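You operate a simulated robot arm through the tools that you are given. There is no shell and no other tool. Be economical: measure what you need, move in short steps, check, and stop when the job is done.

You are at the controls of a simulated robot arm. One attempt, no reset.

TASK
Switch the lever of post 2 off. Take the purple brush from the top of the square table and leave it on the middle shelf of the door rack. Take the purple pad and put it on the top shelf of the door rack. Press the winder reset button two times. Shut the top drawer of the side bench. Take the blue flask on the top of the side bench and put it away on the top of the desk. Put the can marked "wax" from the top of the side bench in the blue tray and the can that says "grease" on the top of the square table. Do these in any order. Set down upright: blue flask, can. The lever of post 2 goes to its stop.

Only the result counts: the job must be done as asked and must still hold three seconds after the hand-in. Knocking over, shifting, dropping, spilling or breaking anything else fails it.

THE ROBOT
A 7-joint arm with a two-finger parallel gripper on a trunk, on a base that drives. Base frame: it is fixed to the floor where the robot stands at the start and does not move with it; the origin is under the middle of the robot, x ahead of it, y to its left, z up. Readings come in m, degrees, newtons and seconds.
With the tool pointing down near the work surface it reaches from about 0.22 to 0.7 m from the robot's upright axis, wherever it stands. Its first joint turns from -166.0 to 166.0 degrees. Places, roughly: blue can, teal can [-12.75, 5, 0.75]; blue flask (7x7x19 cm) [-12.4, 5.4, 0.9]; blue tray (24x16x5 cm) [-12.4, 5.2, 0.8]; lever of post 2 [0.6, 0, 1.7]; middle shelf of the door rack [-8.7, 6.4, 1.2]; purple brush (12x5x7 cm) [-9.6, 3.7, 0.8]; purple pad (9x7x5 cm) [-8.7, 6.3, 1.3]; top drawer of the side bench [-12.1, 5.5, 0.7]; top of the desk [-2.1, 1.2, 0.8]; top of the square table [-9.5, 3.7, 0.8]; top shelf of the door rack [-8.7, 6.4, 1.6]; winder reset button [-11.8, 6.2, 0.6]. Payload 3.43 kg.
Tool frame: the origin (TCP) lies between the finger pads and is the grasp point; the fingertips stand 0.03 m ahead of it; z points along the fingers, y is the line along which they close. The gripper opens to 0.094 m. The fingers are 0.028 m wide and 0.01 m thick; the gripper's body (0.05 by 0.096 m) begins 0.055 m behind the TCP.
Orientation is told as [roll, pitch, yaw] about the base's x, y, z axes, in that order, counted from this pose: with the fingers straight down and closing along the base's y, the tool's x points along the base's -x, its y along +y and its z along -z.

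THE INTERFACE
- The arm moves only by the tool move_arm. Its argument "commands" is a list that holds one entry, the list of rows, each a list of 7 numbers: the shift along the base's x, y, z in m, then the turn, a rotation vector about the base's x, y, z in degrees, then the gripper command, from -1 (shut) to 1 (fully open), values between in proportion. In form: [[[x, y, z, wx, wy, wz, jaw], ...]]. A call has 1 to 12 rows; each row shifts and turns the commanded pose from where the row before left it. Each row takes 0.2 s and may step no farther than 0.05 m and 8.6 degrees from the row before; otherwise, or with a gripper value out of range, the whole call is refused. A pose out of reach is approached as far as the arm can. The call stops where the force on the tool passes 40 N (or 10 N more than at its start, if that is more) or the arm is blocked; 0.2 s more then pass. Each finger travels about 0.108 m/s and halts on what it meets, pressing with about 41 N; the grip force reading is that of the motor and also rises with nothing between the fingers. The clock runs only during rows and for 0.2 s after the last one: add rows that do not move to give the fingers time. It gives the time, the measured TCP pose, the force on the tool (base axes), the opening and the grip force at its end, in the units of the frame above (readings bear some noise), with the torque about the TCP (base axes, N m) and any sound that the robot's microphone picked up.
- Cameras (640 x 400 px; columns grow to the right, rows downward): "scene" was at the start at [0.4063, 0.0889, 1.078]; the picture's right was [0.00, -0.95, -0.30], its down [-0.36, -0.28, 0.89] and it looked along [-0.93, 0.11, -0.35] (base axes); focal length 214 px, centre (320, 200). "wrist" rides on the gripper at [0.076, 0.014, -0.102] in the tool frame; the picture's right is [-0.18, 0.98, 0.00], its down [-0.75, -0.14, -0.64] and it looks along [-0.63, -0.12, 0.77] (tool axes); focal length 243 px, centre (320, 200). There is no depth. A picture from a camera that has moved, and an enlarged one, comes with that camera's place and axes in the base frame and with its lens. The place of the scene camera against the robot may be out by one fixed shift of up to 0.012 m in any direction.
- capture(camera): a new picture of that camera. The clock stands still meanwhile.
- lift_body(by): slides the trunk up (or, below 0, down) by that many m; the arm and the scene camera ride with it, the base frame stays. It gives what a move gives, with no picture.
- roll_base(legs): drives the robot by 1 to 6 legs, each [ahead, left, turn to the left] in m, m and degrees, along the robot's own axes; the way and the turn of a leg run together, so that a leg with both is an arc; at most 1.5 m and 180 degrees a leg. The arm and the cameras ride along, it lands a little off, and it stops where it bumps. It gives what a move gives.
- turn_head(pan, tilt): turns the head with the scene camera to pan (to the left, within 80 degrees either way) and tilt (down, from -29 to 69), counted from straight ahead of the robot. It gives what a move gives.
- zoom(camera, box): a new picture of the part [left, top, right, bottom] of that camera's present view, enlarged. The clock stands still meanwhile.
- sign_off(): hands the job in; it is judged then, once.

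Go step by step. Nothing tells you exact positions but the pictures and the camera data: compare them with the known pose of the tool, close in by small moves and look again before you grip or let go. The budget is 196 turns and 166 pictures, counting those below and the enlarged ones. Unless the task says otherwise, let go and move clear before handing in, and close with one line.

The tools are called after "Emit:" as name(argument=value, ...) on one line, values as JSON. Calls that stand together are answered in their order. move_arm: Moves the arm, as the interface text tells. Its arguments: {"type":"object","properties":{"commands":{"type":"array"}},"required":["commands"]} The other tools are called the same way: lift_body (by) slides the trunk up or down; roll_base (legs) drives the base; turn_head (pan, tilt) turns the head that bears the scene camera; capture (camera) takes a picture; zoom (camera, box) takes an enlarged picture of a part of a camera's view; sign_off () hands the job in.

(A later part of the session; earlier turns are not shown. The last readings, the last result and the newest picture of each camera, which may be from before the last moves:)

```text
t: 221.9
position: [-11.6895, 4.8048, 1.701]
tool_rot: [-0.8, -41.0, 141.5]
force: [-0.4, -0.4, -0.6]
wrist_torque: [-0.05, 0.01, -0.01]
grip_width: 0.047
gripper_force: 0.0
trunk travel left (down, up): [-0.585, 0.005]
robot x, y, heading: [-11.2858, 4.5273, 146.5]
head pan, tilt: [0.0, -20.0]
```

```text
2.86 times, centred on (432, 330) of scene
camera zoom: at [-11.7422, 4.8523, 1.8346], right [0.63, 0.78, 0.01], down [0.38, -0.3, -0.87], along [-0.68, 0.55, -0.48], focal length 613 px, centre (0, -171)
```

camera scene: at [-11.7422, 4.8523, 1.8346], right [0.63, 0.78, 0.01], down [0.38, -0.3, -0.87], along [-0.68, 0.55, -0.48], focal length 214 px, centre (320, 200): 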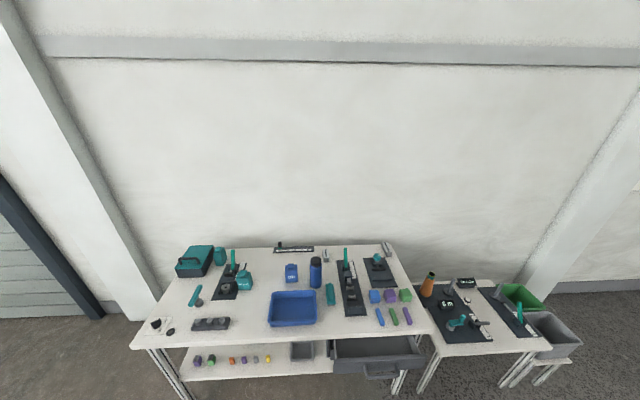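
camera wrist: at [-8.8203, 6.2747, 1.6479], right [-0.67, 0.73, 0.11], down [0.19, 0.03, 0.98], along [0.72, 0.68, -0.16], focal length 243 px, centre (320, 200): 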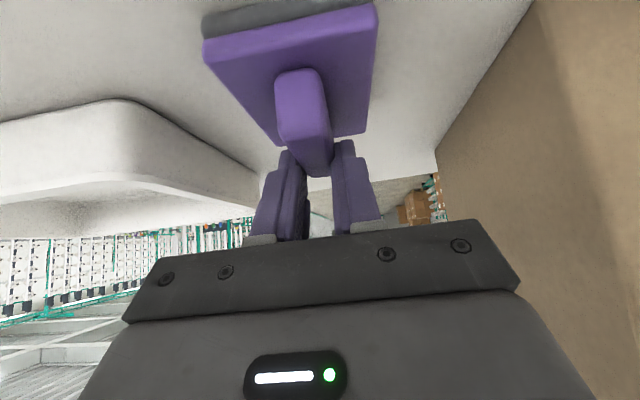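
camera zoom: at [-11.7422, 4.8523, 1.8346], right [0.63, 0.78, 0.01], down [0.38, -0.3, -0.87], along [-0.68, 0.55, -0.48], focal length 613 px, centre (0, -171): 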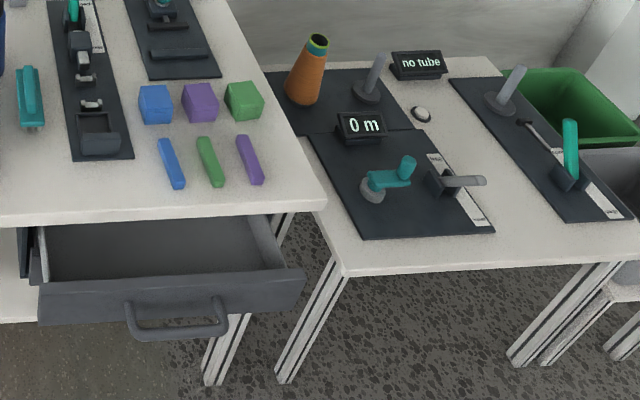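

Found: "grease" can (teal, front), another teal can behind it (label hidden), blue "oil" can, blue flask, blue tray, open drawer at right, and the white button on the small table. I start with the drawer: lower the trunk and line up.

Emit:
lift_body(by=-0.5)

Emit:
roll_base(legs=[[0, -0.315, -2.3]])

Emit:
move_arm(commands=[[[0, 0, -0.05, 0, 0, 0, -1], [0, 0, -0.05, 0, 0, 0, -1], [0, 0, -0.05, 0, 0, 0, -1], [0, 0, -0.05, 0, 0, 0, -1], [0, 0, -0.05, 0, 0, 0, -1], [0, 0, -0.05, 0, 0, 0, -1], [0, 0, 0, 0, 0, 0, -1]]])

Emit:
turn_head(pan=0, tilt=-10)

Emit:
capture(camera="scene")

```text
refused: -0.5 is not a number from -0.4 to 0.4
```

```text
t: 223.9
position: [-11.5024, 5.0747, 1.7006]
tool_rot: [-0.8, -40.9, 139.4]
force: [-0.6, -0.1, -0.6]
wrist_torque: [-0.04, 0.05, 0.02]
grip_width: 0.047
gripper_force: 0.0
trunk travel left (down, up): [-0.585, 0.005]
robot x, y, heading: [-11.1109, 4.7828, 144.3]
head pan, tilt: [0.0, -20.0]
```

```text
t: 225.6
position: [-11.5004, 5.0734, 1.4028]
tool_rot: [-0.8, -41.0, 139.3]
force: [0.4, -0.5, 0.1]
wrist_torque: [0.0, 0.02, 0.02]
grip_width: 0.0
gripper_force: 33.1
trunk travel left (down, up): [-0.585, 0.005]
robot x, y, heading: [-11.1102, 4.7837, 144.0]
head pan, tilt: [0.0, -20.0]
```

```text
t: 226.3
position: [-11.5024, 5.075, 1.4009]
tool_rot: [-0.7, -41.0, 139.3]
force: [-0.5, -0.8, -0.5]
wrist_torque: [0.0, -0.02, 0.01]
grip_width: 0.0001
gripper_force: 32.5
trunk travel left (down, up): [-0.585, 0.005]
robot x, y, heading: [-11.1096, 4.7839, 144.1]
head pan, tilt: [0.0, -10.0]
```

```text
93 pictures are left
camera scene: at [-11.549, 5.1225, 1.5202], right [0.66, 0.75, 0.01], down [0.48, -0.41, -0.78], along [-0.58, 0.52, -0.63], focal length 214 px, centre (320, 200)
```

scene: 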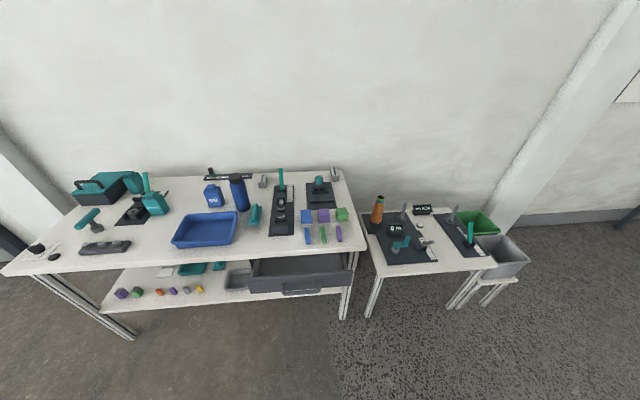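

Aligned with the drawer. I lower the trunk by 0.4, drive 0.35 ahead and look closer.

Emit:
lift_body(by=-0.4)

Emit:
roll_base(legs=[[0.3, 0, 0]])

Emit:
capture(camera="scene")

Emit:
capture(camera="wrist")

```text
t: 230.1
position: [-11.5015, 5.0746, 1.0007]
tool_rot: [-0.8, -41.0, 139.3]
force: [0.0, -0.2, 0.2]
wrist_torque: [-0.01, 0.0, 0.01]
grip_width: 0.0
gripper_force: 33.1
trunk travel left (down, up): [-0.185, 0.405]
robot x, y, heading: [-11.1045, 4.7849, 144.2]
head pan, tilt: [0.0, -10.0]
```

```text
t: 232.2
position: [-11.7491, 5.2519, 1.0021]
tool_rot: [-0.8, -40.9, 139.5]
force: [0.1, -0.3, 0.0]
wrist_torque: [-0.02, -0.01, 0.03]
grip_width: 0.0
gripper_force: 33.6
trunk travel left (down, up): [-0.185, 0.405]
robot x, y, heading: [-11.3572, 4.9618, 144.4]
head pan, tilt: [0.0, -10.0]
```

```text
92 pictures are left
camera scene: at [-11.7958, 5.2988, 1.1202], right [0.66, 0.75, 0.01], down [0.48, -0.41, -0.78], along [-0.58, 0.52, -0.63], focal length 214 px, centre (320, 200)
```

scene: 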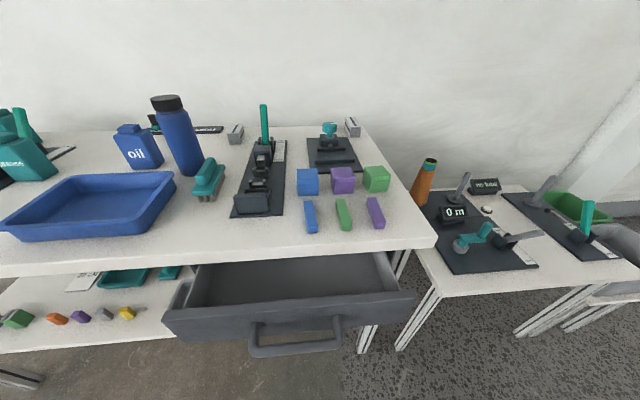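

```text
91 pictures are left
camera wrist: at [-11.6645, 5.1583, 1.0289], right [-0.75, -0.65, 0.11], down [-0.03, 0.2, 0.98], along [-0.66, 0.73, -0.16], focal length 243 px, centre (320, 200)
```

wrist: 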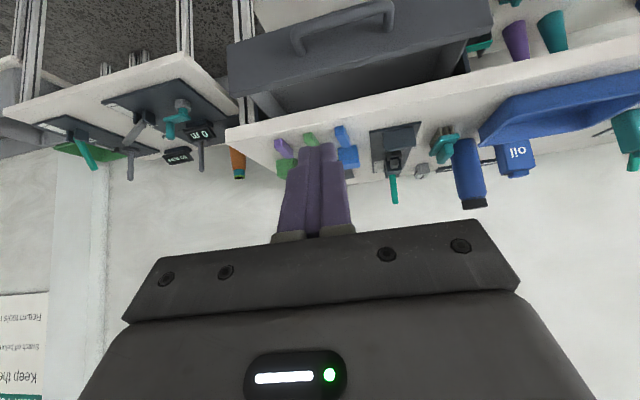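

The drawer is open only several centimetres. I lower to about z 0.757 in front of its panel and look.

Emit:
move_arm(commands=[[[0, 0, -0.05, 0, 0, 0, -1], [0, 0, -0.05, 0, 0, 0, -1], [0, 0, -0.05, 0, 0, 0, -1], [0, 0, -0.05, 0, 0, 0, -1], [0, 0, -0.045, 0, 0, 0, -1], [-0.03, 0.022, 0, 0, 0, 0, -1], [-0.03, 0.022, 0, 0, 0, 0, -1]]])

Emit:
capture(camera="scene")

Emit:
capture(camera="wrist")

```text
t: 233.8
position: [-11.8092, 5.296, 0.754]
tool_rot: [-0.7, -41.1, 139.4]
force: [0.2, -0.9, 0.7]
wrist_torque: [0.04, 0.04, -0.02]
grip_width: 0.0
gripper_force: 32.9
trunk travel left (down, up): [-0.185, 0.405]
robot x, y, heading: [-11.3565, 4.9619, 144.3]
head pan, tilt: [0.0, -10.0]
```

```text
90 pictures are left
camera scene: at [-11.855, 5.3431, 0.8744], right [0.66, 0.75, 0.01], down [0.48, -0.41, -0.78], along [-0.58, 0.52, -0.63], focal length 214 px, centre (320, 200)
```

scene: 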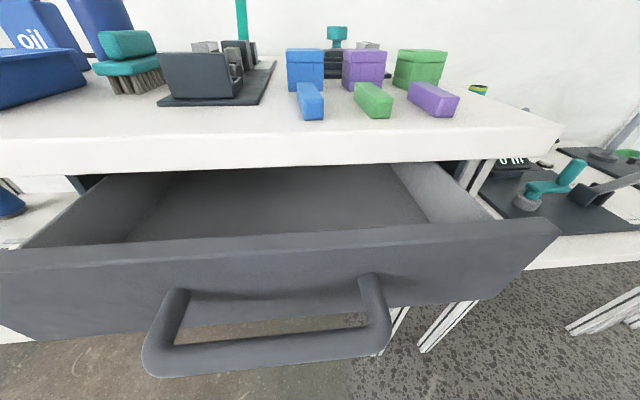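

```text
89 pictures are left
camera wrist: at [-11.7238, 5.2026, 0.783], right [-0.75, -0.65, 0.11], down [-0.02, 0.2, 0.98], along [-0.66, 0.73, -0.16], focal length 243 px, centre (320, 200)
```

wrist: 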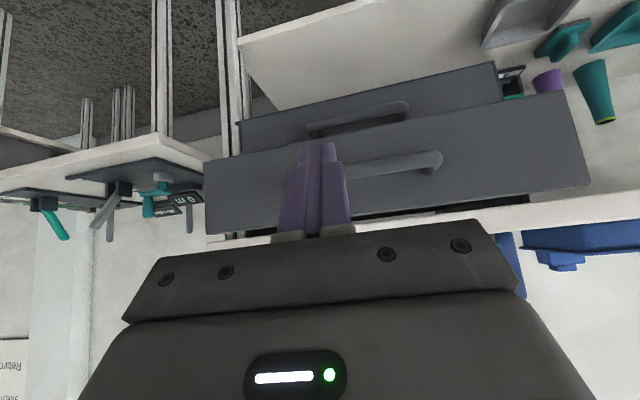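

Bench top ≈0.806, panel top ≈0.755, about 0.15 m ahead of my tips. I push forward.

Emit:
move_arm(commands=[[[-0.024, 0.018, 0, 0, 0, 0, -1], [-0.024, 0.018, 0, 0, 0, 0, -1], [-0.024, 0.018, 0, 0, 0, 0, -1], [-0.024, 0.018, 0, 0, 0, 0, -1], [-0.02, 0.0145, 0, 0, 0, 0, -1], [-0.016, 0.0116, 0, 0, 0, 0, -1]]])

Emit:
capture(camera="scene")

Emit:
capture(camera="wrist")

```text
t: 235.2
position: [-11.9404, 5.3943, 0.7545]
tool_rot: [-0.8, -40.9, 139.3]
force: [0.4, -0.3, 1.4]
wrist_torque: [-0.04, -0.01, -0.01]
grip_width: 0.0
gripper_force: 32.9
trunk travel left (down, up): [-0.185, 0.405]
robot x, y, heading: [-11.3575, 4.9625, 144.0]
head pan, tilt: [0.0, -10.0]
```

```text
88 pictures are left
camera scene: at [-11.9877, 5.4409, 0.8737], right [0.66, 0.75, 0.01], down [0.48, -0.41, -0.78], along [-0.58, 0.52, -0.63], focal length 214 px, centre (320, 200)
```

scene: 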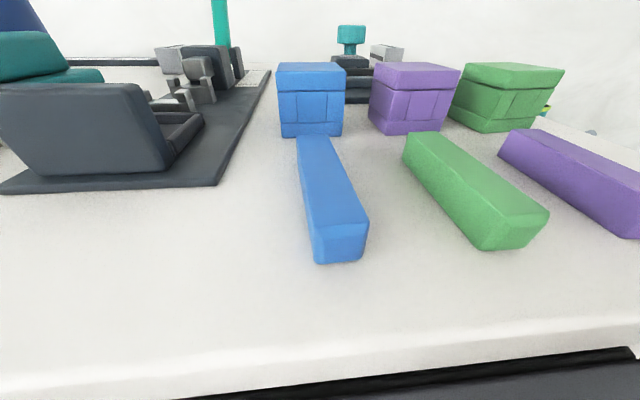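

```text
87 pictures are left
camera wrist: at [-11.8564, 5.3003, 0.7825], right [-0.75, -0.65, 0.11], down [-0.03, 0.2, 0.98], along [-0.66, 0.73, -0.16], focal length 243 px, centre (320, 200)
```

wrist: 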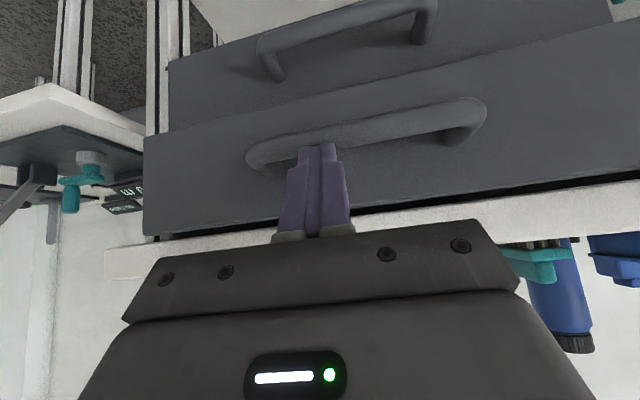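

The drawer seems to be moving in. I keep pushing in small steps until it stops.

Emit:
move_arm(commands=[[[-0.012, 0.009, 0, 0, 0, 0, -1], [-0.012, 0.009, 0, 0, 0, 0, -1], [-0.012, 0.009, 0, 0, 0, 0, -1], [-0.012, 0.009, 0, 0, 0, 0, -1], [-0.012, 0.009, 0, 0, 0, 0, -1], [-0.012, 0.009, 0, 0, 0, 0, -1]]])

Emit:
capture(camera="wrist")

```text
t: 236.0
position: [-11.9704, 5.4158, 0.756]
tool_rot: [-1.0, -40.4, 139.5]
force: [24.4, -19.1, 26.9]
wrist_torque: [-0.58, -0.38, 0.24]
grip_width: 0.0
gripper_force: 33.4
trunk travel left (down, up): [-0.185, 0.405]
robot x, y, heading: [-11.3529, 4.9603, 144.6]
head pan, tilt: [0.0, -10.0]
stopped in row 4: the force on the tool passed its limit at 58 N (the readings are from after the stop); the commanded pose is now the measured one
```

```text
86 pictures are left
camera wrist: at [-11.886, 5.3224, 0.7848], right [-0.75, -0.65, 0.11], down [-0.03, 0.2, 0.98], along [-0.66, 0.73, -0.17], focal length 243 px, centre (320, 200)
```

wrist: 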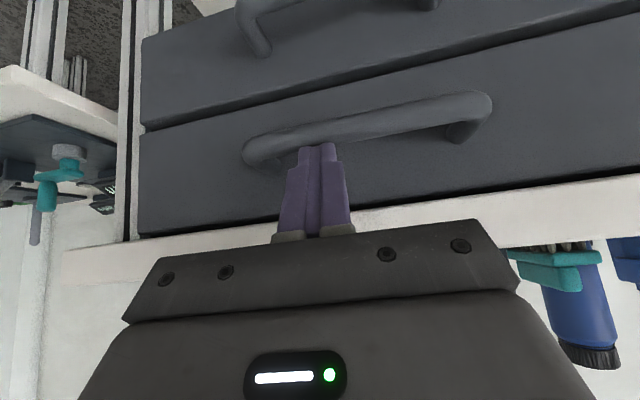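

The drawer is stopped flush with the lower one. I back off, raise and check it.

Emit:
move_arm(commands=[[[0.03, -0.022, 0, 0, 0, 0, -1], [0.035, -0.025, 0, 0, 0, 0, -1], [0.035, -0.025, 0, 0, 0, 0, -1], [0.035, -0.025, 0.02, 0, 0, 0, -1], [0, 0, 0.05, 0, 0, 0, -1], [0, 0, 0.05, 0, 0, 0, -1], [0, 0, 0.05, 0, 0, 0, -1], [0, 0, 0.05, 0, 0, 0, -1], [0, 0, 0.05, 0, 0, 0, -1], [0, 0, 0.05, 0, 0, 0, -1]]])

Emit:
capture(camera="scene")

```text
t: 238.2
position: [-11.8389, 5.3208, 1.0724]
tool_rot: [-0.9, -40.1, 139.5]
force: [-0.3, -0.3, -0.3]
wrist_torque: [-0.01, 0.0, -0.02]
grip_width: 0.0
gripper_force: 32.8
trunk travel left (down, up): [-0.185, 0.405]
robot x, y, heading: [-11.3524, 4.9587, 144.1]
head pan, tilt: [0.0, -10.0]
```

```text
85 pictures are left
camera scene: at [-11.8861, 5.3695, 1.189], right [0.66, 0.75, 0.01], down [0.49, -0.41, -0.77], along [-0.57, 0.51, -0.64], focal length 214 px, centre (320, 200)
```

scene: 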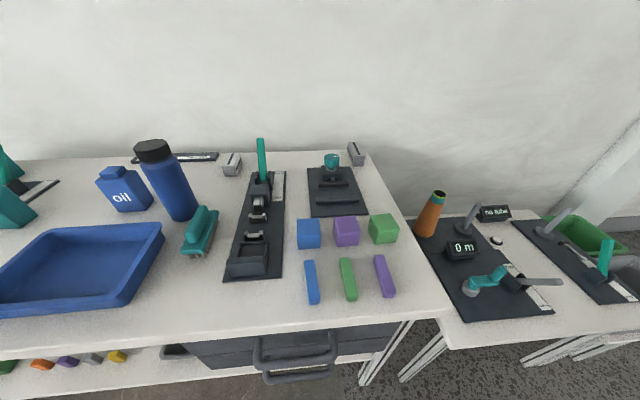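

The drawer is shut. Next the reset button at about (-11.83, 6.17, 0.6): I shift right 0.70 and ahead 0.42, then look down at it.

Emit:
roll_base(legs=[[0, -0.7, 0], [0.42, 0, 0]])

Emit:
turn_head(pan=0, tilt=20)

Emit:
capture(camera="scene")

```text
t: 244.3
position: [-11.7667, 6.1428, 1.0704]
tool_rot: [-0.9, -40.0, 139.4]
force: [-0.4, 0.6, -1.0]
wrist_torque: [-0.03, -0.03, 0.0]
grip_width: 0.0001
gripper_force: 32.9
trunk travel left (down, up): [-0.185, 0.405]
robot x, y, heading: [-11.2837, 5.7809, 144.4]
head pan, tilt: [0.0, -10.0]
```

```text
t: 245.2
position: [-11.7672, 6.1422, 1.0707]
tool_rot: [-1.0, -40.1, 139.4]
force: [0.1, -0.5, 0.3]
wrist_torque: [-0.02, 0.0, 0.02]
grip_width: 0.0002
gripper_force: 33.2
trunk travel left (down, up): [-0.185, 0.405]
robot x, y, heading: [-11.2804, 5.7823, 144.2]
head pan, tilt: [0.0, 20.0]
```

```text
84 pictures are left
camera scene: at [-11.7916, 6.1709, 1.1509], right [0.66, 0.75, 0.01], down [0.71, -0.61, -0.35], along [-0.25, 0.24, -0.94], focal length 214 px, centre (320, 200)
```

scene: 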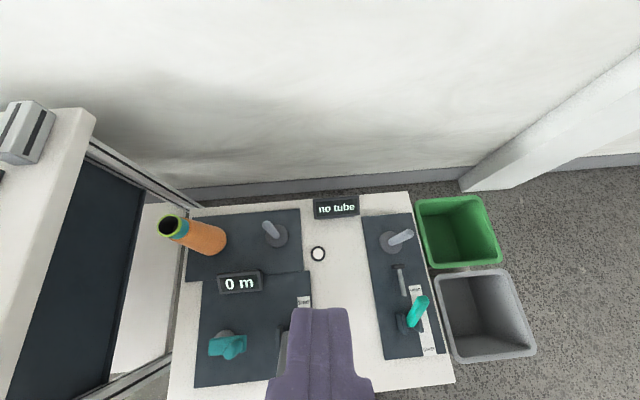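

Button at about (-11.836, 6.216, 0.57). I creep the base ahead 0.08, then bring the closed fingers just above it.

Emit:
roll_base(legs=[[0.08, 0, 0]])

Emit:
lift_body(by=-0.18)

Emit:
move_arm(commands=[[[0.002, 0.02, -0.04, 0, 0, 0, -1], [0, 0, -0.05, 0, 0, 0, -1], [0, 0, -0.05, 0, 0, 0, -1], [0, 0, -0.05, 0, 0, 0, -1], [0, 0, -0.03, 0, 0, 0, -1]]])

Emit:
capture(camera="scene")

Emit:
capture(camera="wrist")

```text
t: 246.3
position: [-11.8321, 6.1895, 1.0696]
tool_rot: [-1.0, -40.1, 139.6]
force: [-0.9, 0.2, 0.1]
wrist_torque: [0.01, 0.0, 0.02]
grip_width: 0.0
gripper_force: 32.7
trunk travel left (down, up): [-0.185, 0.405]
robot x, y, heading: [-11.3467, 5.8273, 144.1]
head pan, tilt: [0.0, 20.0]
```

```text
t: 248.3
position: [-11.8321, 6.189, 0.8907]
tool_rot: [-1.0, -40.3, 139.6]
force: [0.1, -0.6, -0.6]
wrist_torque: [-0.01, 0.01, 0.0]
grip_width: 0.0
gripper_force: 32.9
trunk travel left (down, up): [-0.005, 0.585]
robot x, y, heading: [-11.3496, 5.828, 144.4]
head pan, tilt: [0.0, 20.0]
```

```text
t: 249.5
position: [-11.8287, 6.2065, 0.6697]
tool_rot: [-1.0, -40.1, 139.6]
force: [0.1, -0.8, -0.1]
wrist_torque: [-0.02, -0.01, 0.02]
grip_width: 0.0
gripper_force: 32.9
trunk travel left (down, up): [-0.005, 0.585]
robot x, y, heading: [-11.3503, 5.8276, 144.4]
head pan, tilt: [0.0, 20.0]
```

```text
83 pictures are left
camera scene: at [-11.8541, 6.2363, 0.7508], right [0.66, 0.75, 0.01], down [0.71, -0.61, -0.34], along [-0.25, 0.24, -0.94], focal length 214 px, centre (320, 200)
```

scene: 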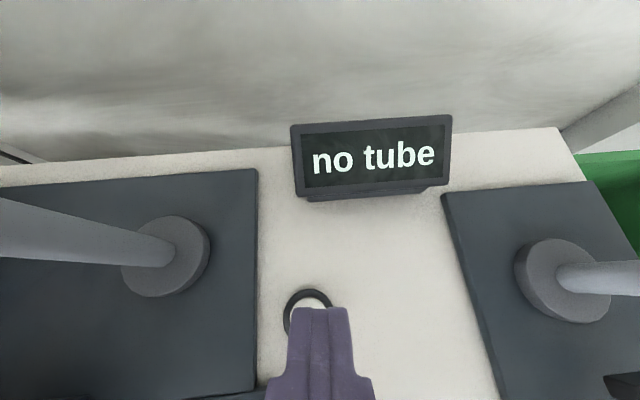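

```text
82 pictures are left
camera wrist: at [-11.745, 6.1149, 0.6997], right [-0.75, -0.65, 0.11], down [-0.04, 0.2, 0.98], along [-0.66, 0.73, -0.18], focal length 243 px, centre (320, 200)
```

wrist: 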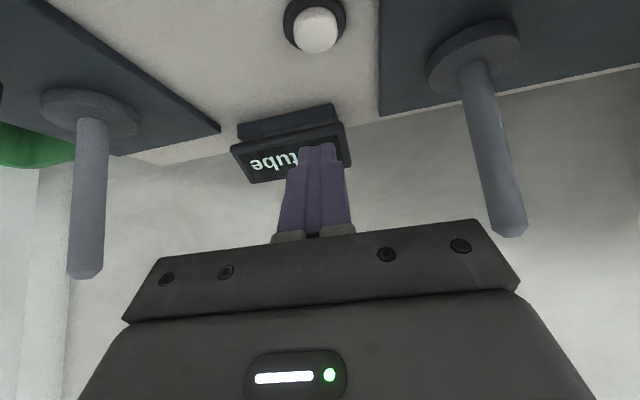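

The tips are right over the button. I press down gently and read the force.

Emit:
move_arm(commands=[[[-0.006, 0, -0.04, 0, 0, 0, -1], [0, 0, -0.02, 0, 0, 0, -1], [0, 0, -0.008, 0, 0, 0, -1], [0, 0, -0.006, 0, 0, 0, -1], [0, 0, -0.006, 0, 0, 0, -1]]])

Emit:
capture(camera="scene")

Emit:
capture(camera="wrist")

```text
t: 250.8
position: [-11.8391, 6.2101, 0.5971]
tool_rot: [-0.9, -41.2, 139.4]
force: [2.2, -2.6, 24.9]
wrist_torque: [0.07, 0.11, -0.05]
grip_width: 0.0
gripper_force: 32.9
trunk travel left (down, up): [-0.005, 0.585]
robot x, y, heading: [-11.3448, 5.8279, 144.3]
head pan, tilt: [0.0, 20.0]
heard: click
stopped in row 5: the force on the tool passed its limit at 41 N (the readings are from after the stop); the commanded pose is now the measured one
```

```text
81 pictures are left
camera scene: at [-11.8622, 6.2383, 0.6779], right [0.66, 0.75, 0.01], down [0.71, -0.61, -0.36], along [-0.26, 0.24, -0.93], focal length 214 px, centre (320, 200)
```

scene: 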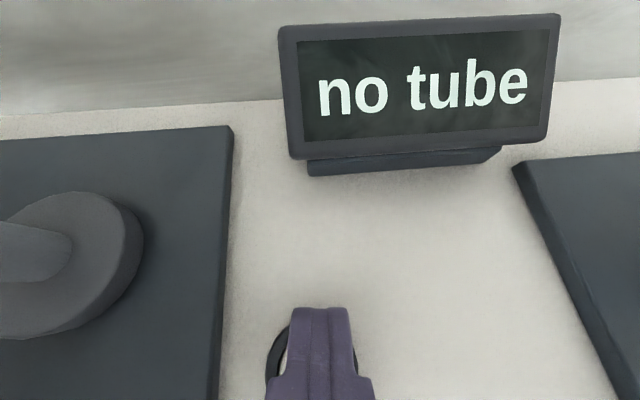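

```text
80 pictures are left
camera wrist: at [-11.7538, 6.1173, 0.6243], right [-0.75, -0.65, 0.11], down [-0.03, 0.19, 0.98], along [-0.66, 0.73, -0.16], focal length 243 px, centre (320, 200)
```

wrist: 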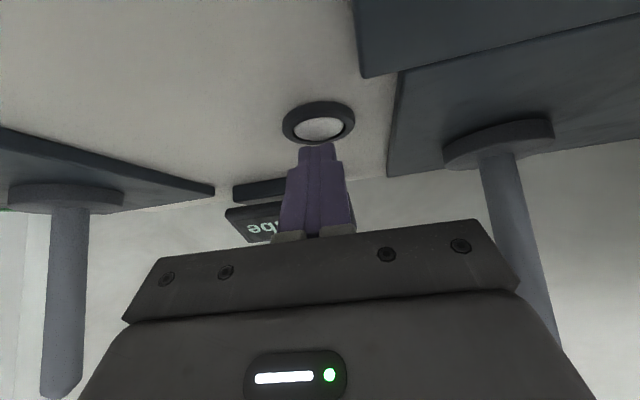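

One click heard. I rise, pause, and press a second time.

Emit:
move_arm(commands=[[[0, 0, 0.015, 0, 0, 0, -1], [0, 0, 0.02, 0, 0, 0, -1], [0, 0, 0, 0, 0, 0, -1], [0, 0, 0, 0, 0, 0, -1]]])

Emit:
move_arm(commands=[[[0, 0, -0.02, 0, 0, 0, -1], [0, 0, -0.008, 0, 0, 0, -1], [0, 0, -0.006, 0, 0, 0, -1], [0, 0, -0.004, 0, 0, 0, -1], [0, 0, -0.004, 0, 0, 0, -1]]])

Emit:
move_arm(commands=[[[0, 0, 0.02, 0, 0, 0, -1], [0, 0, 0.04, 0, 0, 0, -1], [0, 0, 0.05, 0, 0, 0, -1], [0, 0, 0.05, 0, 0, 0, -1], [0, 0, 0.05, 0, 0, 0, -1], [0, 0, 0.05, 0, 0, 0, -1]]])

Emit:
capture(camera="scene")

```text
t: 251.8
position: [-11.8384, 6.2123, 0.6279]
tool_rot: [-0.9, -40.6, 139.6]
force: [-0.4, -0.8, 0.2]
wrist_torque: [0.01, -0.02, 0.01]
grip_width: 0.0
gripper_force: 33.0
trunk travel left (down, up): [-0.005, 0.585]
robot x, y, heading: [-11.3457, 5.8249, 144.2]
head pan, tilt: [0.0, 20.0]
```

```text
t: 252.8
position: [-11.8417, 6.2147, 0.5948]
tool_rot: [-0.9, -41.6, 139.5]
force: [-6.6, 6.9, 17.3]
wrist_torque: [0.21, 0.32, -0.01]
grip_width: 0.0
gripper_force: 32.8
trunk travel left (down, up): [-0.005, 0.585]
robot x, y, heading: [-11.3467, 5.8249, 144.3]
head pan, tilt: [0.0, 20.0]
heard: click
stopped in row 5: the force on the tool passed its limit at 43 N (the readings are from after the stop); the commanded pose is now the measured one
```

```text
t: 254.2
position: [-11.8388, 6.2118, 0.8524]
tool_rot: [-1.0, -40.9, 139.5]
force: [0.2, 0.2, -1.2]
wrist_torque: [-0.02, 0.01, 0.01]
grip_width: 0.0
gripper_force: 33.0
trunk travel left (down, up): [-0.005, 0.585]
robot x, y, heading: [-11.3471, 5.829, 144.4]
head pan, tilt: [0.0, 20.0]
```

```text
79 pictures are left
camera scene: at [-11.8633, 6.2402, 0.9331], right [0.66, 0.75, 0.01], down [0.71, -0.61, -0.36], along [-0.26, 0.24, -0.93], focal length 214 px, centre (320, 200)
```

scene: 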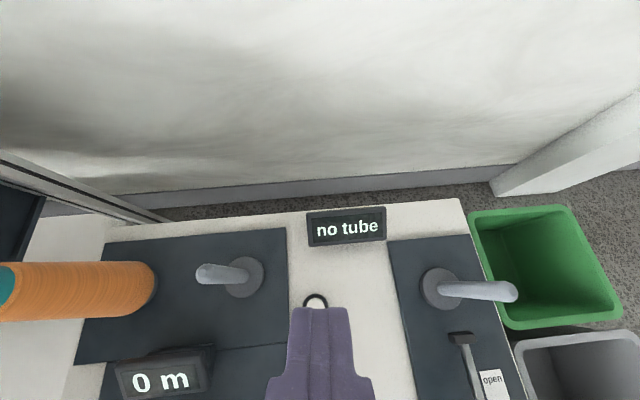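

Two clicks in all; the button is done. I raise the trunk, back off and move left in front of the cans to read their labels.

Emit:
lift_body(by=0.4)

Emit:
roll_base(legs=[[-0.45, 0, 0], [0, 1.44, 0], [0.1, 0, 0]])

Emit:
turn_head(pan=0, tilt=-5)

Emit:
capture(camera="scene")

```text
t: 258.1
position: [-11.8407, 6.2136, 1.2533]
tool_rot: [-0.9, -41.0, 139.5]
force: [-0.7, 0.7, 1.6]
wrist_torque: [0.02, -0.03, 0.01]
grip_width: 0.0
gripper_force: 32.8
trunk travel left (down, up): [-0.405, 0.185]
robot x, y, heading: [-11.3467, 5.8267, 144.1]
head pan, tilt: [0.0, 20.0]
```

```text
t: 268.3
position: [-12.4027, 4.856, 1.2523]
tool_rot: [-0.9, -40.9, 138.9]
force: [-0.6, 0.3, 0.3]
wrist_torque: [0.0, -0.01, 0.04]
grip_width: 0.0001
gripper_force: 33.8
trunk travel left (down, up): [-0.405, 0.185]
robot x, y, heading: [-11.9095, 4.4638, 143.5]
head pan, tilt: [0.0, 20.0]
```

```text
t: 269.2
position: [-12.401, 4.8575, 1.2528]
tool_rot: [-1.0, -41.0, 139.0]
force: [0.3, -0.6, 0.6]
wrist_torque: [0.0, 0.01, -0.03]
grip_width: 0.0
gripper_force: 33.3
trunk travel left (down, up): [-0.405, 0.185]
robot x, y, heading: [-11.9126, 4.4645, 143.7]
head pan, tilt: [0.0, -5.0]
```

```text
78 pictures are left
camera scene: at [-12.4449, 4.901, 1.3634], right [0.67, 0.75, 0.01], down [0.52, -0.46, -0.72], along [-0.53, 0.48, -0.7], focal length 214 px, centre (320, 200)
```

scene: 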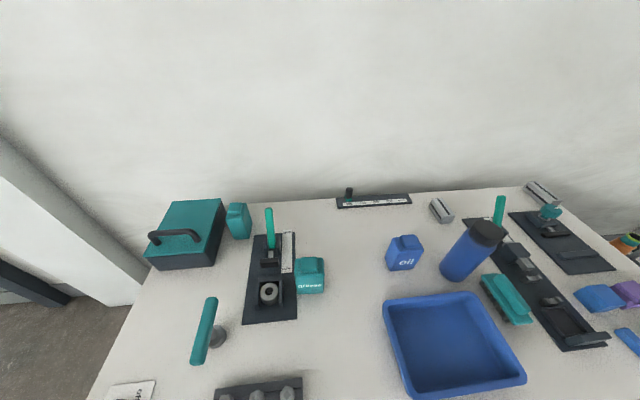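

I zoom on the back teal can to find its label.

Emit:
zoom(camera="scene", box=[200, 185, 360, 305])

Emit:
zoom(camera="scene", box=[215, 190, 263, 250])

```text
3.33 times, centred on (280, 245) of scene
camera zoom: at [-12.4449, 4.901, 1.3634], right [0.67, 0.75, 0.01], down [0.52, -0.46, -0.72], along [-0.53, 0.48, -0.7], focal length 715 px, centre (453, 50)
```

zoom: 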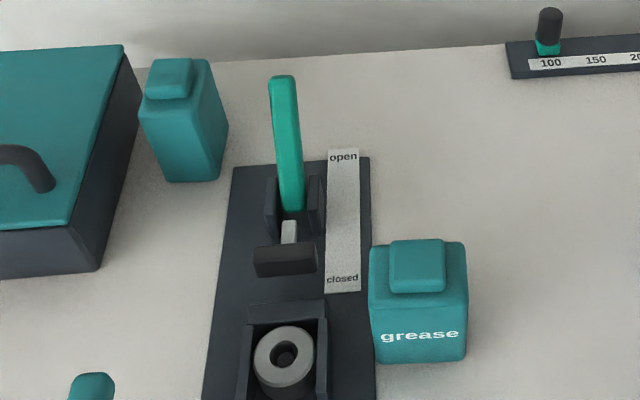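

```text
6.67 times, centred on (239, 220) of scene
camera zoom: at [-12.4449, 4.901, 1.3634], right [0.67, 0.75, 0.01], down [0.52, -0.46, -0.72], along [-0.53, 0.48, -0.7], focal length 1430 px, centre (860, 67)
```

zoom: 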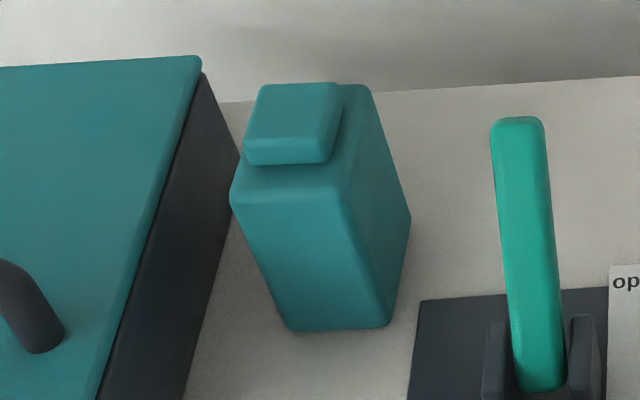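

The back can's label must be on its left face, toward the toolbox. I move left/ahead so the camera can look at it from the left.

Emit:
roll_base(legs=[[0, 0.4, 0], [0.28, 0, 0]])

Emit:
move_arm(commands=[[[-0.03, 0.022, -0.02, 0, 0, 0, -1], [-0.03, 0.022, -0.02, 0, 0, 0, -1], [-0.03, 0.022, -0.02, 0, 0, 0, -1], [0, 0, -0.03, 0, 0, 0, -1], [0, 0, -0.05, 0, 0, 0, -1]]])

Emit:
turn_head(pan=-60, tilt=0)

Emit:
capture(camera="scene")

```text
t: 273.2
position: [-12.8671, 4.7018, 1.2521]
tool_rot: [-0.9, -40.9, 138.5]
force: [-0.6, 0.0, 0.8]
wrist_torque: [0.02, 0.0, 0.0]
grip_width: 0.0
gripper_force: 32.9
trunk travel left (down, up): [-0.405, 0.185]
robot x, y, heading: [-12.381, 4.3059, 143.6]
head pan, tilt: [0.0, -5.0]
```

```text
t: 274.4
position: [-12.9569, 4.7674, 1.1107]
tool_rot: [-0.9, -41.0, 138.5]
force: [0.0, 0.6, -0.7]
wrist_torque: [-0.04, 0.03, 0.04]
grip_width: 0.0
gripper_force: 33.4
trunk travel left (down, up): [-0.405, 0.185]
robot x, y, heading: [-12.3803, 4.3067, 143.3]
head pan, tilt: [0.0, -5.0]
```

```text
t: 275.7
position: [-12.9556, 4.7679, 1.113]
tool_rot: [-0.8, -41.0, 138.5]
force: [0.1, 0.5, 0.0]
wrist_torque: [0.04, -0.02, -0.01]
grip_width: 0.0
gripper_force: 33.0
trunk travel left (down, up): [-0.405, 0.185]
robot x, y, heading: [-12.3803, 4.3094, 143.2]
head pan, tilt: [-60.0, 0.0]
```

```text
75 pictures are left
camera scene: at [-12.9216, 4.8477, 1.2519], right [0.75, -0.02, 0.66], down [0.57, -0.5, -0.66], along [0.34, 0.87, -0.37], focal length 214 px, centre (320, 200)
```

scene: 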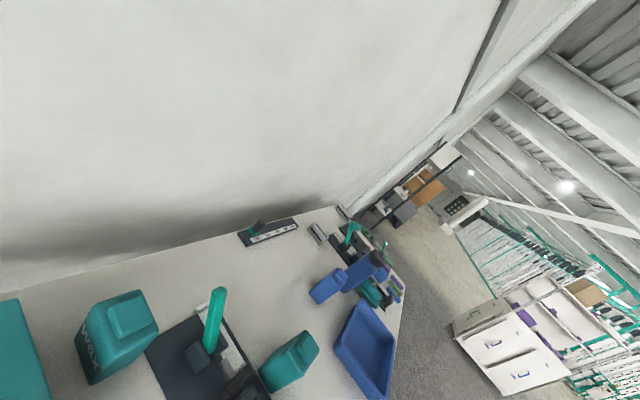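

Emit:
zoom(camera="scene", box=[60, 280, 180, 400])

```text
3.33 times, centred on (120, 340) of scene
camera zoom: at [-12.9216, 4.8477, 1.2519], right [0.75, -0.02, 0.66], down [0.57, -0.5, -0.66], along [0.34, 0.87, -0.37], focal length 715 px, centre (987, -267)
```

zoom: 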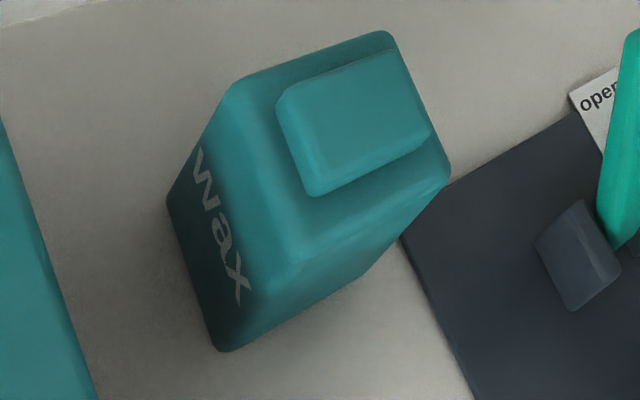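

It reads "wax". It stands at about (-12.924, 5.007), its narrow axis lateral to me. I align the base: right 0.2, ahead 0.06, and view from above.

Emit:
roll_base(legs=[[0.06, -0.2, 0]])

Emit:
turn_head(pan=0, tilt=25)

Emit:
capture(camera="scene")

```text
t: 277.4
position: [-12.8841, 4.9648, 1.1121]
tool_rot: [-0.8, -41.0, 138.5]
force: [0.0, 0.6, 0.4]
wrist_torque: [0.02, 0.01, 0.01]
grip_width: 0.0
gripper_force: 33.5
trunk travel left (down, up): [-0.405, 0.185]
robot x, y, heading: [-12.307, 4.5057, 143.5]
head pan, tilt: [-60.0, 0.0]
```

```text
t: 278.7
position: [-12.8833, 4.9638, 1.1118]
tool_rot: [-0.9, -41.0, 138.7]
force: [-0.1, 0.7, 0.2]
wrist_torque: [-0.04, -0.02, 0.0]
grip_width: 0.0001
gripper_force: 33.1
trunk travel left (down, up): [-0.405, 0.185]
robot x, y, heading: [-12.31, 4.5065, 143.2]
head pan, tilt: [0.0, 25.0]
```

```text
73 pictures are left
camera scene: at [-12.9026, 4.987, 1.1886], right [0.67, 0.74, 0.01], down [0.72, -0.64, -0.28], along [-0.2, 0.19, -0.96], focal length 214 px, centre (320, 200)
```

scene: 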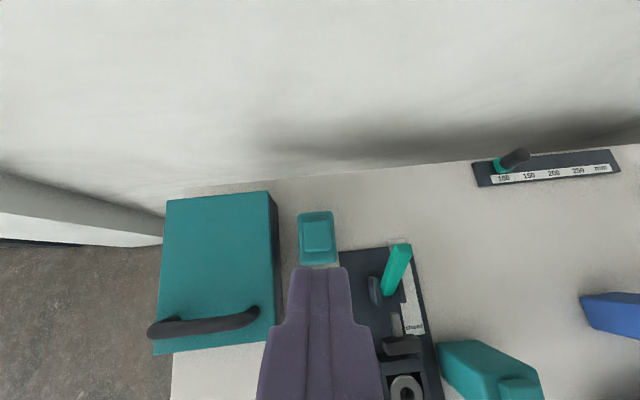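

The can is dead ahead with enough room either side. I move over it with jaws at 0.075 and descend part way.

Emit:
move_arm(commands=[[[-0.022, 0.021, -0.02, 0, 0, 2, 0.6], [-0.021, 0.021, -0.03, 0, 0, 0, 0.6], [0, 0, -0.04, 0, 0, 0, 0.6], [0, 0, -0.04, 0, 0, 0, 0.6], [0, 0, -0.03, 0, 0, 0, 0.6]]])

Emit:
turn_head(pan=0, tilt=50)

Emit:
capture(camera="scene")

Emit:
capture(camera="wrist")

```text
t: 279.9
position: [-12.9284, 5.0058, 0.9527]
tool_rot: [-0.9, -41.0, 140.5]
force: [0.0, 0.3, -0.2]
wrist_torque: [-0.04, 0.01, 0.02]
grip_width: 0.0753
gripper_force: 0.1
trunk travel left (down, up): [-0.405, 0.185]
robot x, y, heading: [-12.3073, 4.5078, 143.1]
head pan, tilt: [0.0, 25.0]
```

```text
t: 280.8
position: [-12.9271, 5.0059, 0.9528]
tool_rot: [-0.9, -41.0, 140.5]
force: [-0.5, -0.4, -0.1]
wrist_torque: [0.03, -0.01, -0.01]
grip_width: 0.0752
gripper_force: 0.1
trunk travel left (down, up): [-0.405, 0.185]
robot x, y, heading: [-12.3077, 4.5054, 143.1]
head pan, tilt: [0.0, 50.0]
```

```text
72 pictures are left
camera scene: at [-12.9166, 5.0043, 1.0157], right [0.64, 0.77, 0.01], down [0.76, -0.64, 0.16], along [0.13, -0.09, -0.99], focal length 214 px, centre (320, 200)
```

scene: 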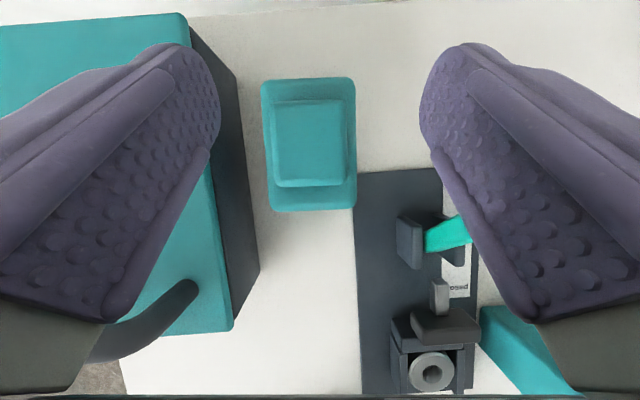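

```text
71 pictures are left
camera wrist: at [-12.8406, 4.914, 0.98], right [-0.74, -0.66, 0.11], down [-0.03, 0.19, 0.98], along [-0.67, 0.72, -0.16], focal length 243 px, centre (320, 200)
```

wrist: 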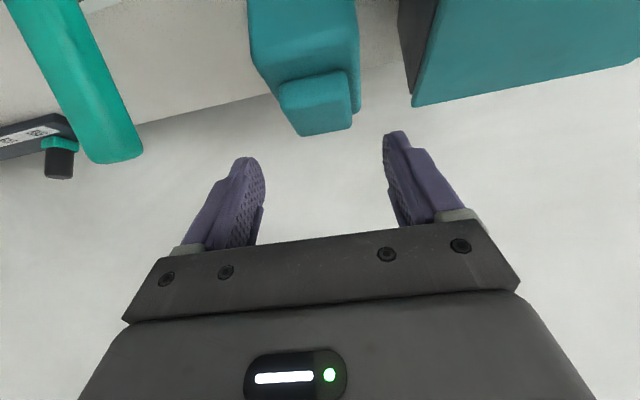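

Well placed; a 5 mm shift left, then I descend and close on the can.

Emit:
move_arm(commands=[[[-0.0035, -0.004, -0.025, 0, 0, 0, 0.6], [0, 0, -0.025, 0, 0, 0, 0.6], [0, 0, -0.015, 0, 0, 0, 0.6], [0, 0, -0.01, 0, 0, 0, 0.6], [0, 0, 0, 0, 0, 0, 0.6]]])

Emit:
capture(camera="scene")

Emit:
capture(camera="wrist")

```text
t: 282.0
position: [-12.9201, 4.9888, 0.8979]
tool_rot: [-0.9, -41.0, 140.6]
force: [-0.1, -1.2, 1.2]
wrist_torque: [-0.01, 0.0, 0.01]
grip_width: 0.0752
gripper_force: 0.0
out of reach, approached as far as the arm can: row 2, 3, 4
trunk travel left (down, up): [-0.405, 0.185]
robot x, y, heading: [-12.3108, 4.5018, 143.5]
head pan, tilt: [0.0, 50.0]
```

```text
70 pictures are left
camera scene: at [-12.9095, 4.9865, 0.9607], right [0.64, 0.77, 0.01], down [0.76, -0.64, 0.16], along [0.13, -0.09, -0.99], focal length 214 px, centre (320, 200)
```

scene: 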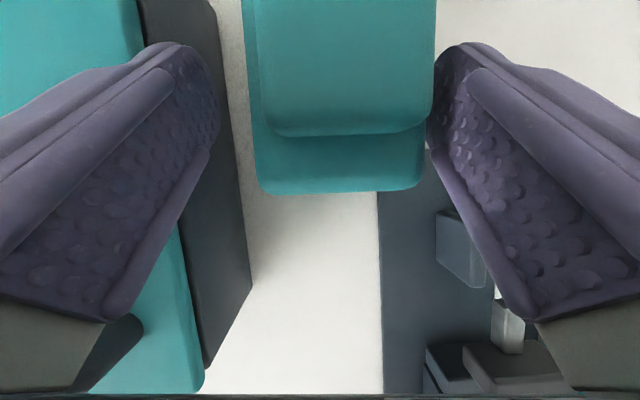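

```text
69 pictures are left
camera wrist: at [-12.8335, 4.8963, 0.925], right [-0.74, -0.66, 0.11], down [-0.03, 0.19, 0.98], along [-0.67, 0.72, -0.16], focal length 243 px, centre (320, 200)
```

wrist: 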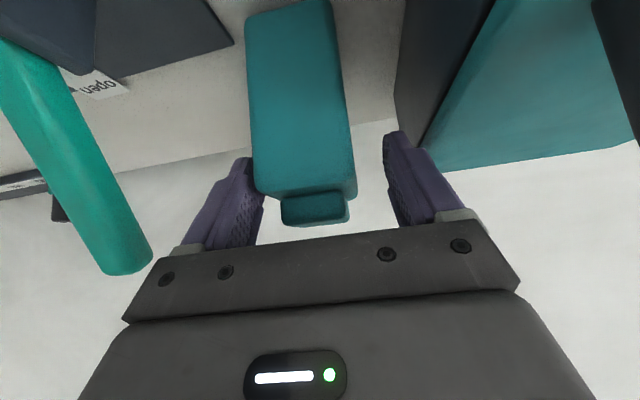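

The arm's reach ran out. I go back up, lower the trunk by 0.2 and creep 0.03 ahead, to get better reach.

Emit:
move_arm(commands=[[[0, 0, 0.05, 0, 0, 0, 0.6], [0, 0, 0.05, 0, 0, 0, 0.6], [0, 0, 0.05, 0, 0, 0, 0.6], [0, 0, 0.05, 0, 0, 0, 0.6], [0, 0, 0.05, 0, 0, 0, 0.6]]])

Emit:
lift_body(by=-0.2)

Emit:
roll_base(legs=[[0.03, 0, 0]])

Emit:
capture(camera="scene")

```text
t: 283.2
position: [-12.9173, 4.9888, 1.1491]
tool_rot: [-1.0, -41.0, 140.6]
force: [0.3, 0.1, -0.8]
wrist_torque: [-0.01, 0.0, 0.01]
grip_width: 0.0755
gripper_force: 0.1
trunk travel left (down, up): [-0.405, 0.185]
robot x, y, heading: [-12.3086, 4.5059, 143.2]
head pan, tilt: [0.0, 50.0]
```

```text
t: 285.3
position: [-12.92, 4.9891, 0.9494]
tool_rot: [-0.9, -41.0, 140.6]
force: [0.1, 0.2, 0.5]
wrist_torque: [0.01, -0.01, 0.0]
grip_width: 0.0752
gripper_force: 0.1
trunk travel left (down, up): [-0.205, 0.385]
robot x, y, heading: [-12.3063, 4.5034, 143.6]
head pan, tilt: [0.0, 50.0]
```

```text
t: 286.2
position: [-12.9437, 5.0082, 0.9473]
tool_rot: [-0.9, -41.0, 140.6]
force: [0.6, 0.3, -0.1]
wrist_torque: [0.0, -0.01, -0.01]
grip_width: 0.0749
gripper_force: 0.1
trunk travel left (down, up): [-0.205, 0.385]
robot x, y, heading: [-12.3327, 4.5219, 143.5]
head pan, tilt: [0.0, 50.0]
```

```text
68 pictures are left
camera scene: at [-12.9333, 5.0054, 1.01], right [0.64, 0.77, 0.01], down [0.76, -0.64, 0.16], along [0.13, -0.09, -0.99], focal length 214 px, centre (320, 200)
```

scene: 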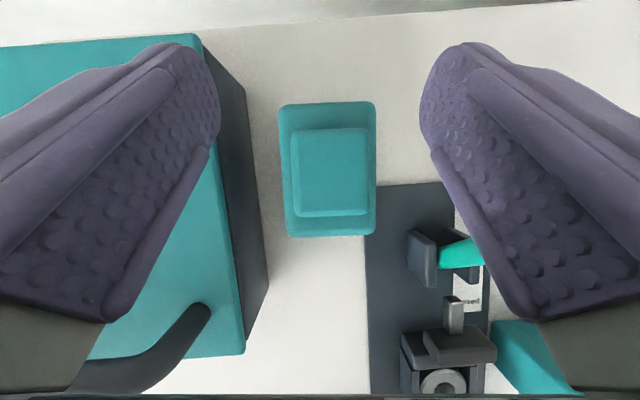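

Now a small correction back and right, and I descend.

Emit:
move_arm(commands=[[[0.0115, -0.0035, -0.02, 0, 0, 0, 0.6], [0, 0, -0.025, 0, 0, 0, 0.6], [0, 0, -0.015, 0, 0, 0, 0.6], [0, 0, -0.01, 0, 0, 0, 0.6], [0, 0, 0, 0, 0, 0, 0.6]]])

Emit:
capture(camera="scene")

```text
t: 287.4
position: [-12.9316, 5.0027, 0.8778]
tool_rot: [-0.9, -40.9, 140.6]
force: [1.2, -0.3, -0.1]
wrist_torque: [0.0, 0.02, -0.02]
grip_width: 0.075
gripper_force: 0.0
trunk travel left (down, up): [-0.205, 0.385]
robot x, y, heading: [-12.3322, 4.523, 143.4]
head pan, tilt: [0.0, 50.0]
```

```text
67 pictures are left
camera scene: at [-12.9218, 5.0016, 0.9405], right [0.64, 0.77, 0.01], down [0.76, -0.64, 0.16], along [0.13, -0.09, -0.99], focal length 214 px, centre (320, 200)
```

scene: 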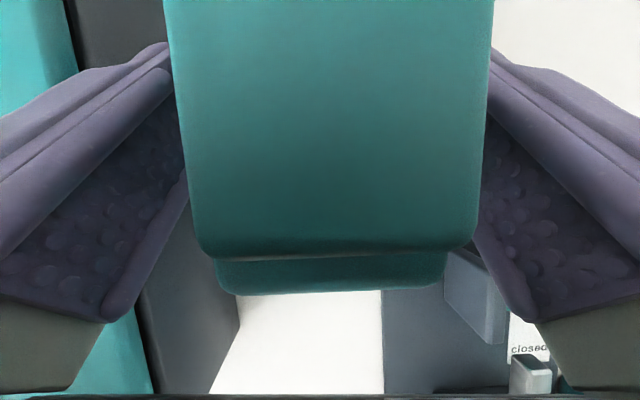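

The can is between the fingers. I close and lift.

Emit:
move_arm(commands=[[[0, 0, 0, 0, 0, 0, -1], [0, 0, 0, 0, 0, 0, -1], [0, 0, 0, 0, 0, 0, -1], [0, 0, 0, 0, 0, 0, -1], [0, 0, 0.01, 0, 0, 0, -1], [0, 0, 0.03, 0, 0, 0, -1], [0, 0, 0.04, 0, 0, 0, -1], [0, 0, 0.04, 0, 0, 0, -1]]])

Emit:
capture(camera="wrist")

```text
t: 289.2
position: [-12.9315, 5.0033, 0.9973]
tool_rot: [-0.9, -40.9, 140.6]
force: [-0.6, -0.4, -3.7]
wrist_torque: [-0.02, -0.02, -0.02]
grip_width: 0.0539
gripper_force: 41.0
trunk travel left (down, up): [-0.205, 0.385]
robot x, y, heading: [-12.3318, 4.5208, 143.4]
head pan, tilt: [0.0, 50.0]
```

```text
66 pictures are left
camera wrist: at [-12.845, 4.9111, 1.0248], right [-0.74, -0.66, 0.11], down [-0.03, 0.19, 0.98], along [-0.67, 0.72, -0.16], focal length 243 px, centre (320, 200)
```

wrist: 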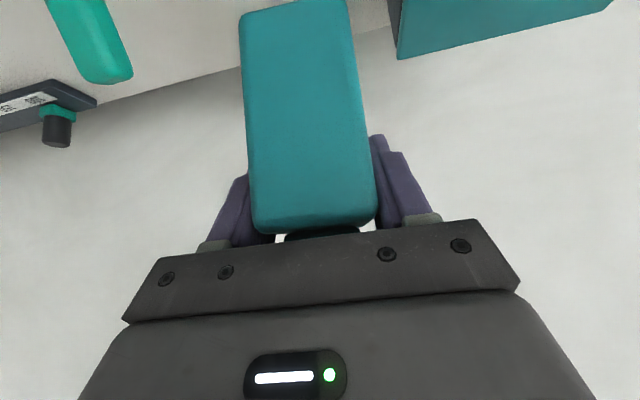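

The wax can is held. I raise, then back 0.36 and right 0.49 to come over the blue tray.

Emit:
lift_body(by=0.15)

Emit:
roll_base(legs=[[-0.36, 0, 0], [0, -0.49, 0]])

Emit:
turn_head(pan=0, tilt=10)

Emit:
capture(camera="scene")

Emit:
capture(camera="wrist")

```text
t: 290.9
position: [-12.9324, 5.0031, 1.1478]
tool_rot: [-0.9, -40.8, 140.6]
force: [-0.4, 0.1, -4.1]
wrist_torque: [0.03, -0.02, 0.04]
grip_width: 0.0542
gripper_force: 40.6
trunk travel left (down, up): [-0.355, 0.235]
robot x, y, heading: [-12.335, 4.5254, 143.4]
head pan, tilt: [0.0, 50.0]
```

```text
t: 295.7
position: [-12.3472, 5.1891, 1.1466]
tool_rot: [-0.9, -41.0, 140.5]
force: [0.1, 1.1, -3.6]
wrist_torque: [-0.01, 0.04, 0.03]
grip_width: 0.0543
gripper_force: 41.3
trunk travel left (down, up): [-0.355, 0.235]
robot x, y, heading: [-11.752, 4.7066, 143.1]
head pan, tilt: [0.0, 50.0]
```

```text
t: 296.8
position: [-12.3472, 5.1877, 1.1481]
tool_rot: [-0.9, -40.9, 140.4]
force: [-0.4, -0.3, -2.7]
wrist_torque: [0.03, 0.02, 0.0]
grip_width: 0.0542
gripper_force: 41.4
trunk travel left (down, up): [-0.355, 0.235]
robot x, y, heading: [-11.7496, 4.7046, 143.2]
head pan, tilt: [0.0, 10.0]
```

```text
65 pictures are left
camera scene: at [-12.3812, 5.2219, 1.2383], right [0.64, 0.76, 0.01], down [0.66, -0.55, -0.51], along [-0.39, 0.34, -0.86], focal length 214 px, centre (320, 200)
```

scene: 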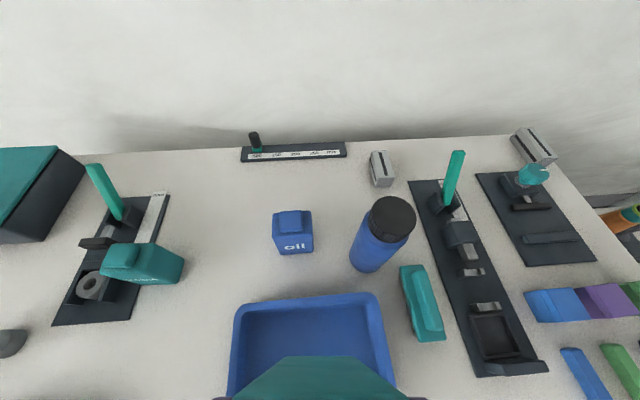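

```text
64 pictures are left
camera wrist: at [-12.2616, 5.0949, 1.1743], right [-0.74, -0.66, 0.11], down [-0.03, 0.19, 0.98], along [-0.67, 0.72, -0.16], focal length 243 px, centre (320, 200)
```

wrist: 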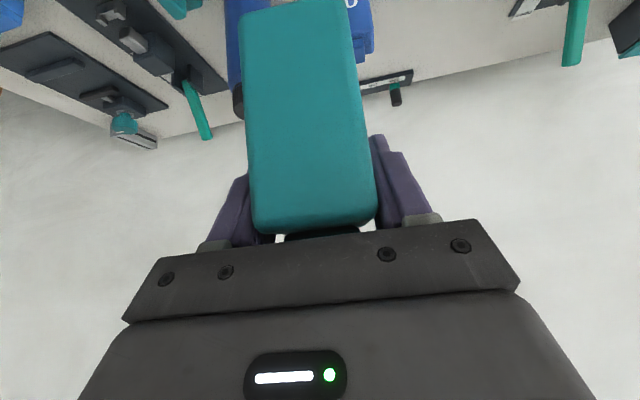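

I'm centred over the tray. I lower the can into it, gently at the end.

Emit:
move_arm(commands=[[[-0.006, -0.003, -0.05, 0, 0, 0, -1], [0, 0, -0.05, 0, 0, 0, -1], [0, 0, -0.05, 0, 0, 0, -1], [0, 0, -0.05, 0, 0, 0, -1], [0, 0, -0.04, 0, 0, 0, -1], [0, 0, -0.012, 0, 0, 0, -1], [0, 0, 0, 0, 0, 0, -1]]])

Emit:
capture(camera="wrist")

```text
refused: row 1 steps farther than a row can; nothing moved
```

```text
63 pictures are left
camera wrist: at [-12.2616, 5.0949, 1.1743], right [-0.74, -0.66, 0.11], down [-0.03, 0.19, 0.98], along [-0.67, 0.72, -0.16], focal length 243 px, centre (320, 200)
```

wrist: 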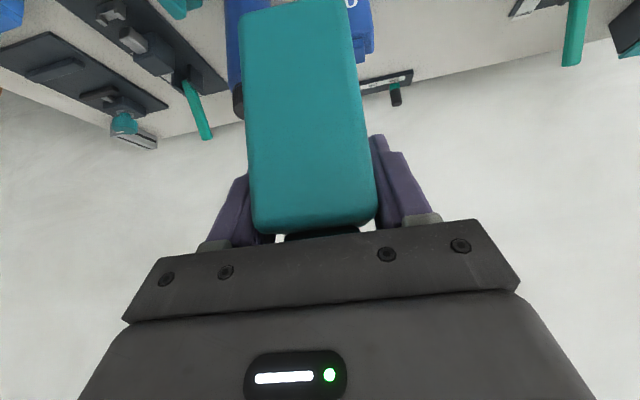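

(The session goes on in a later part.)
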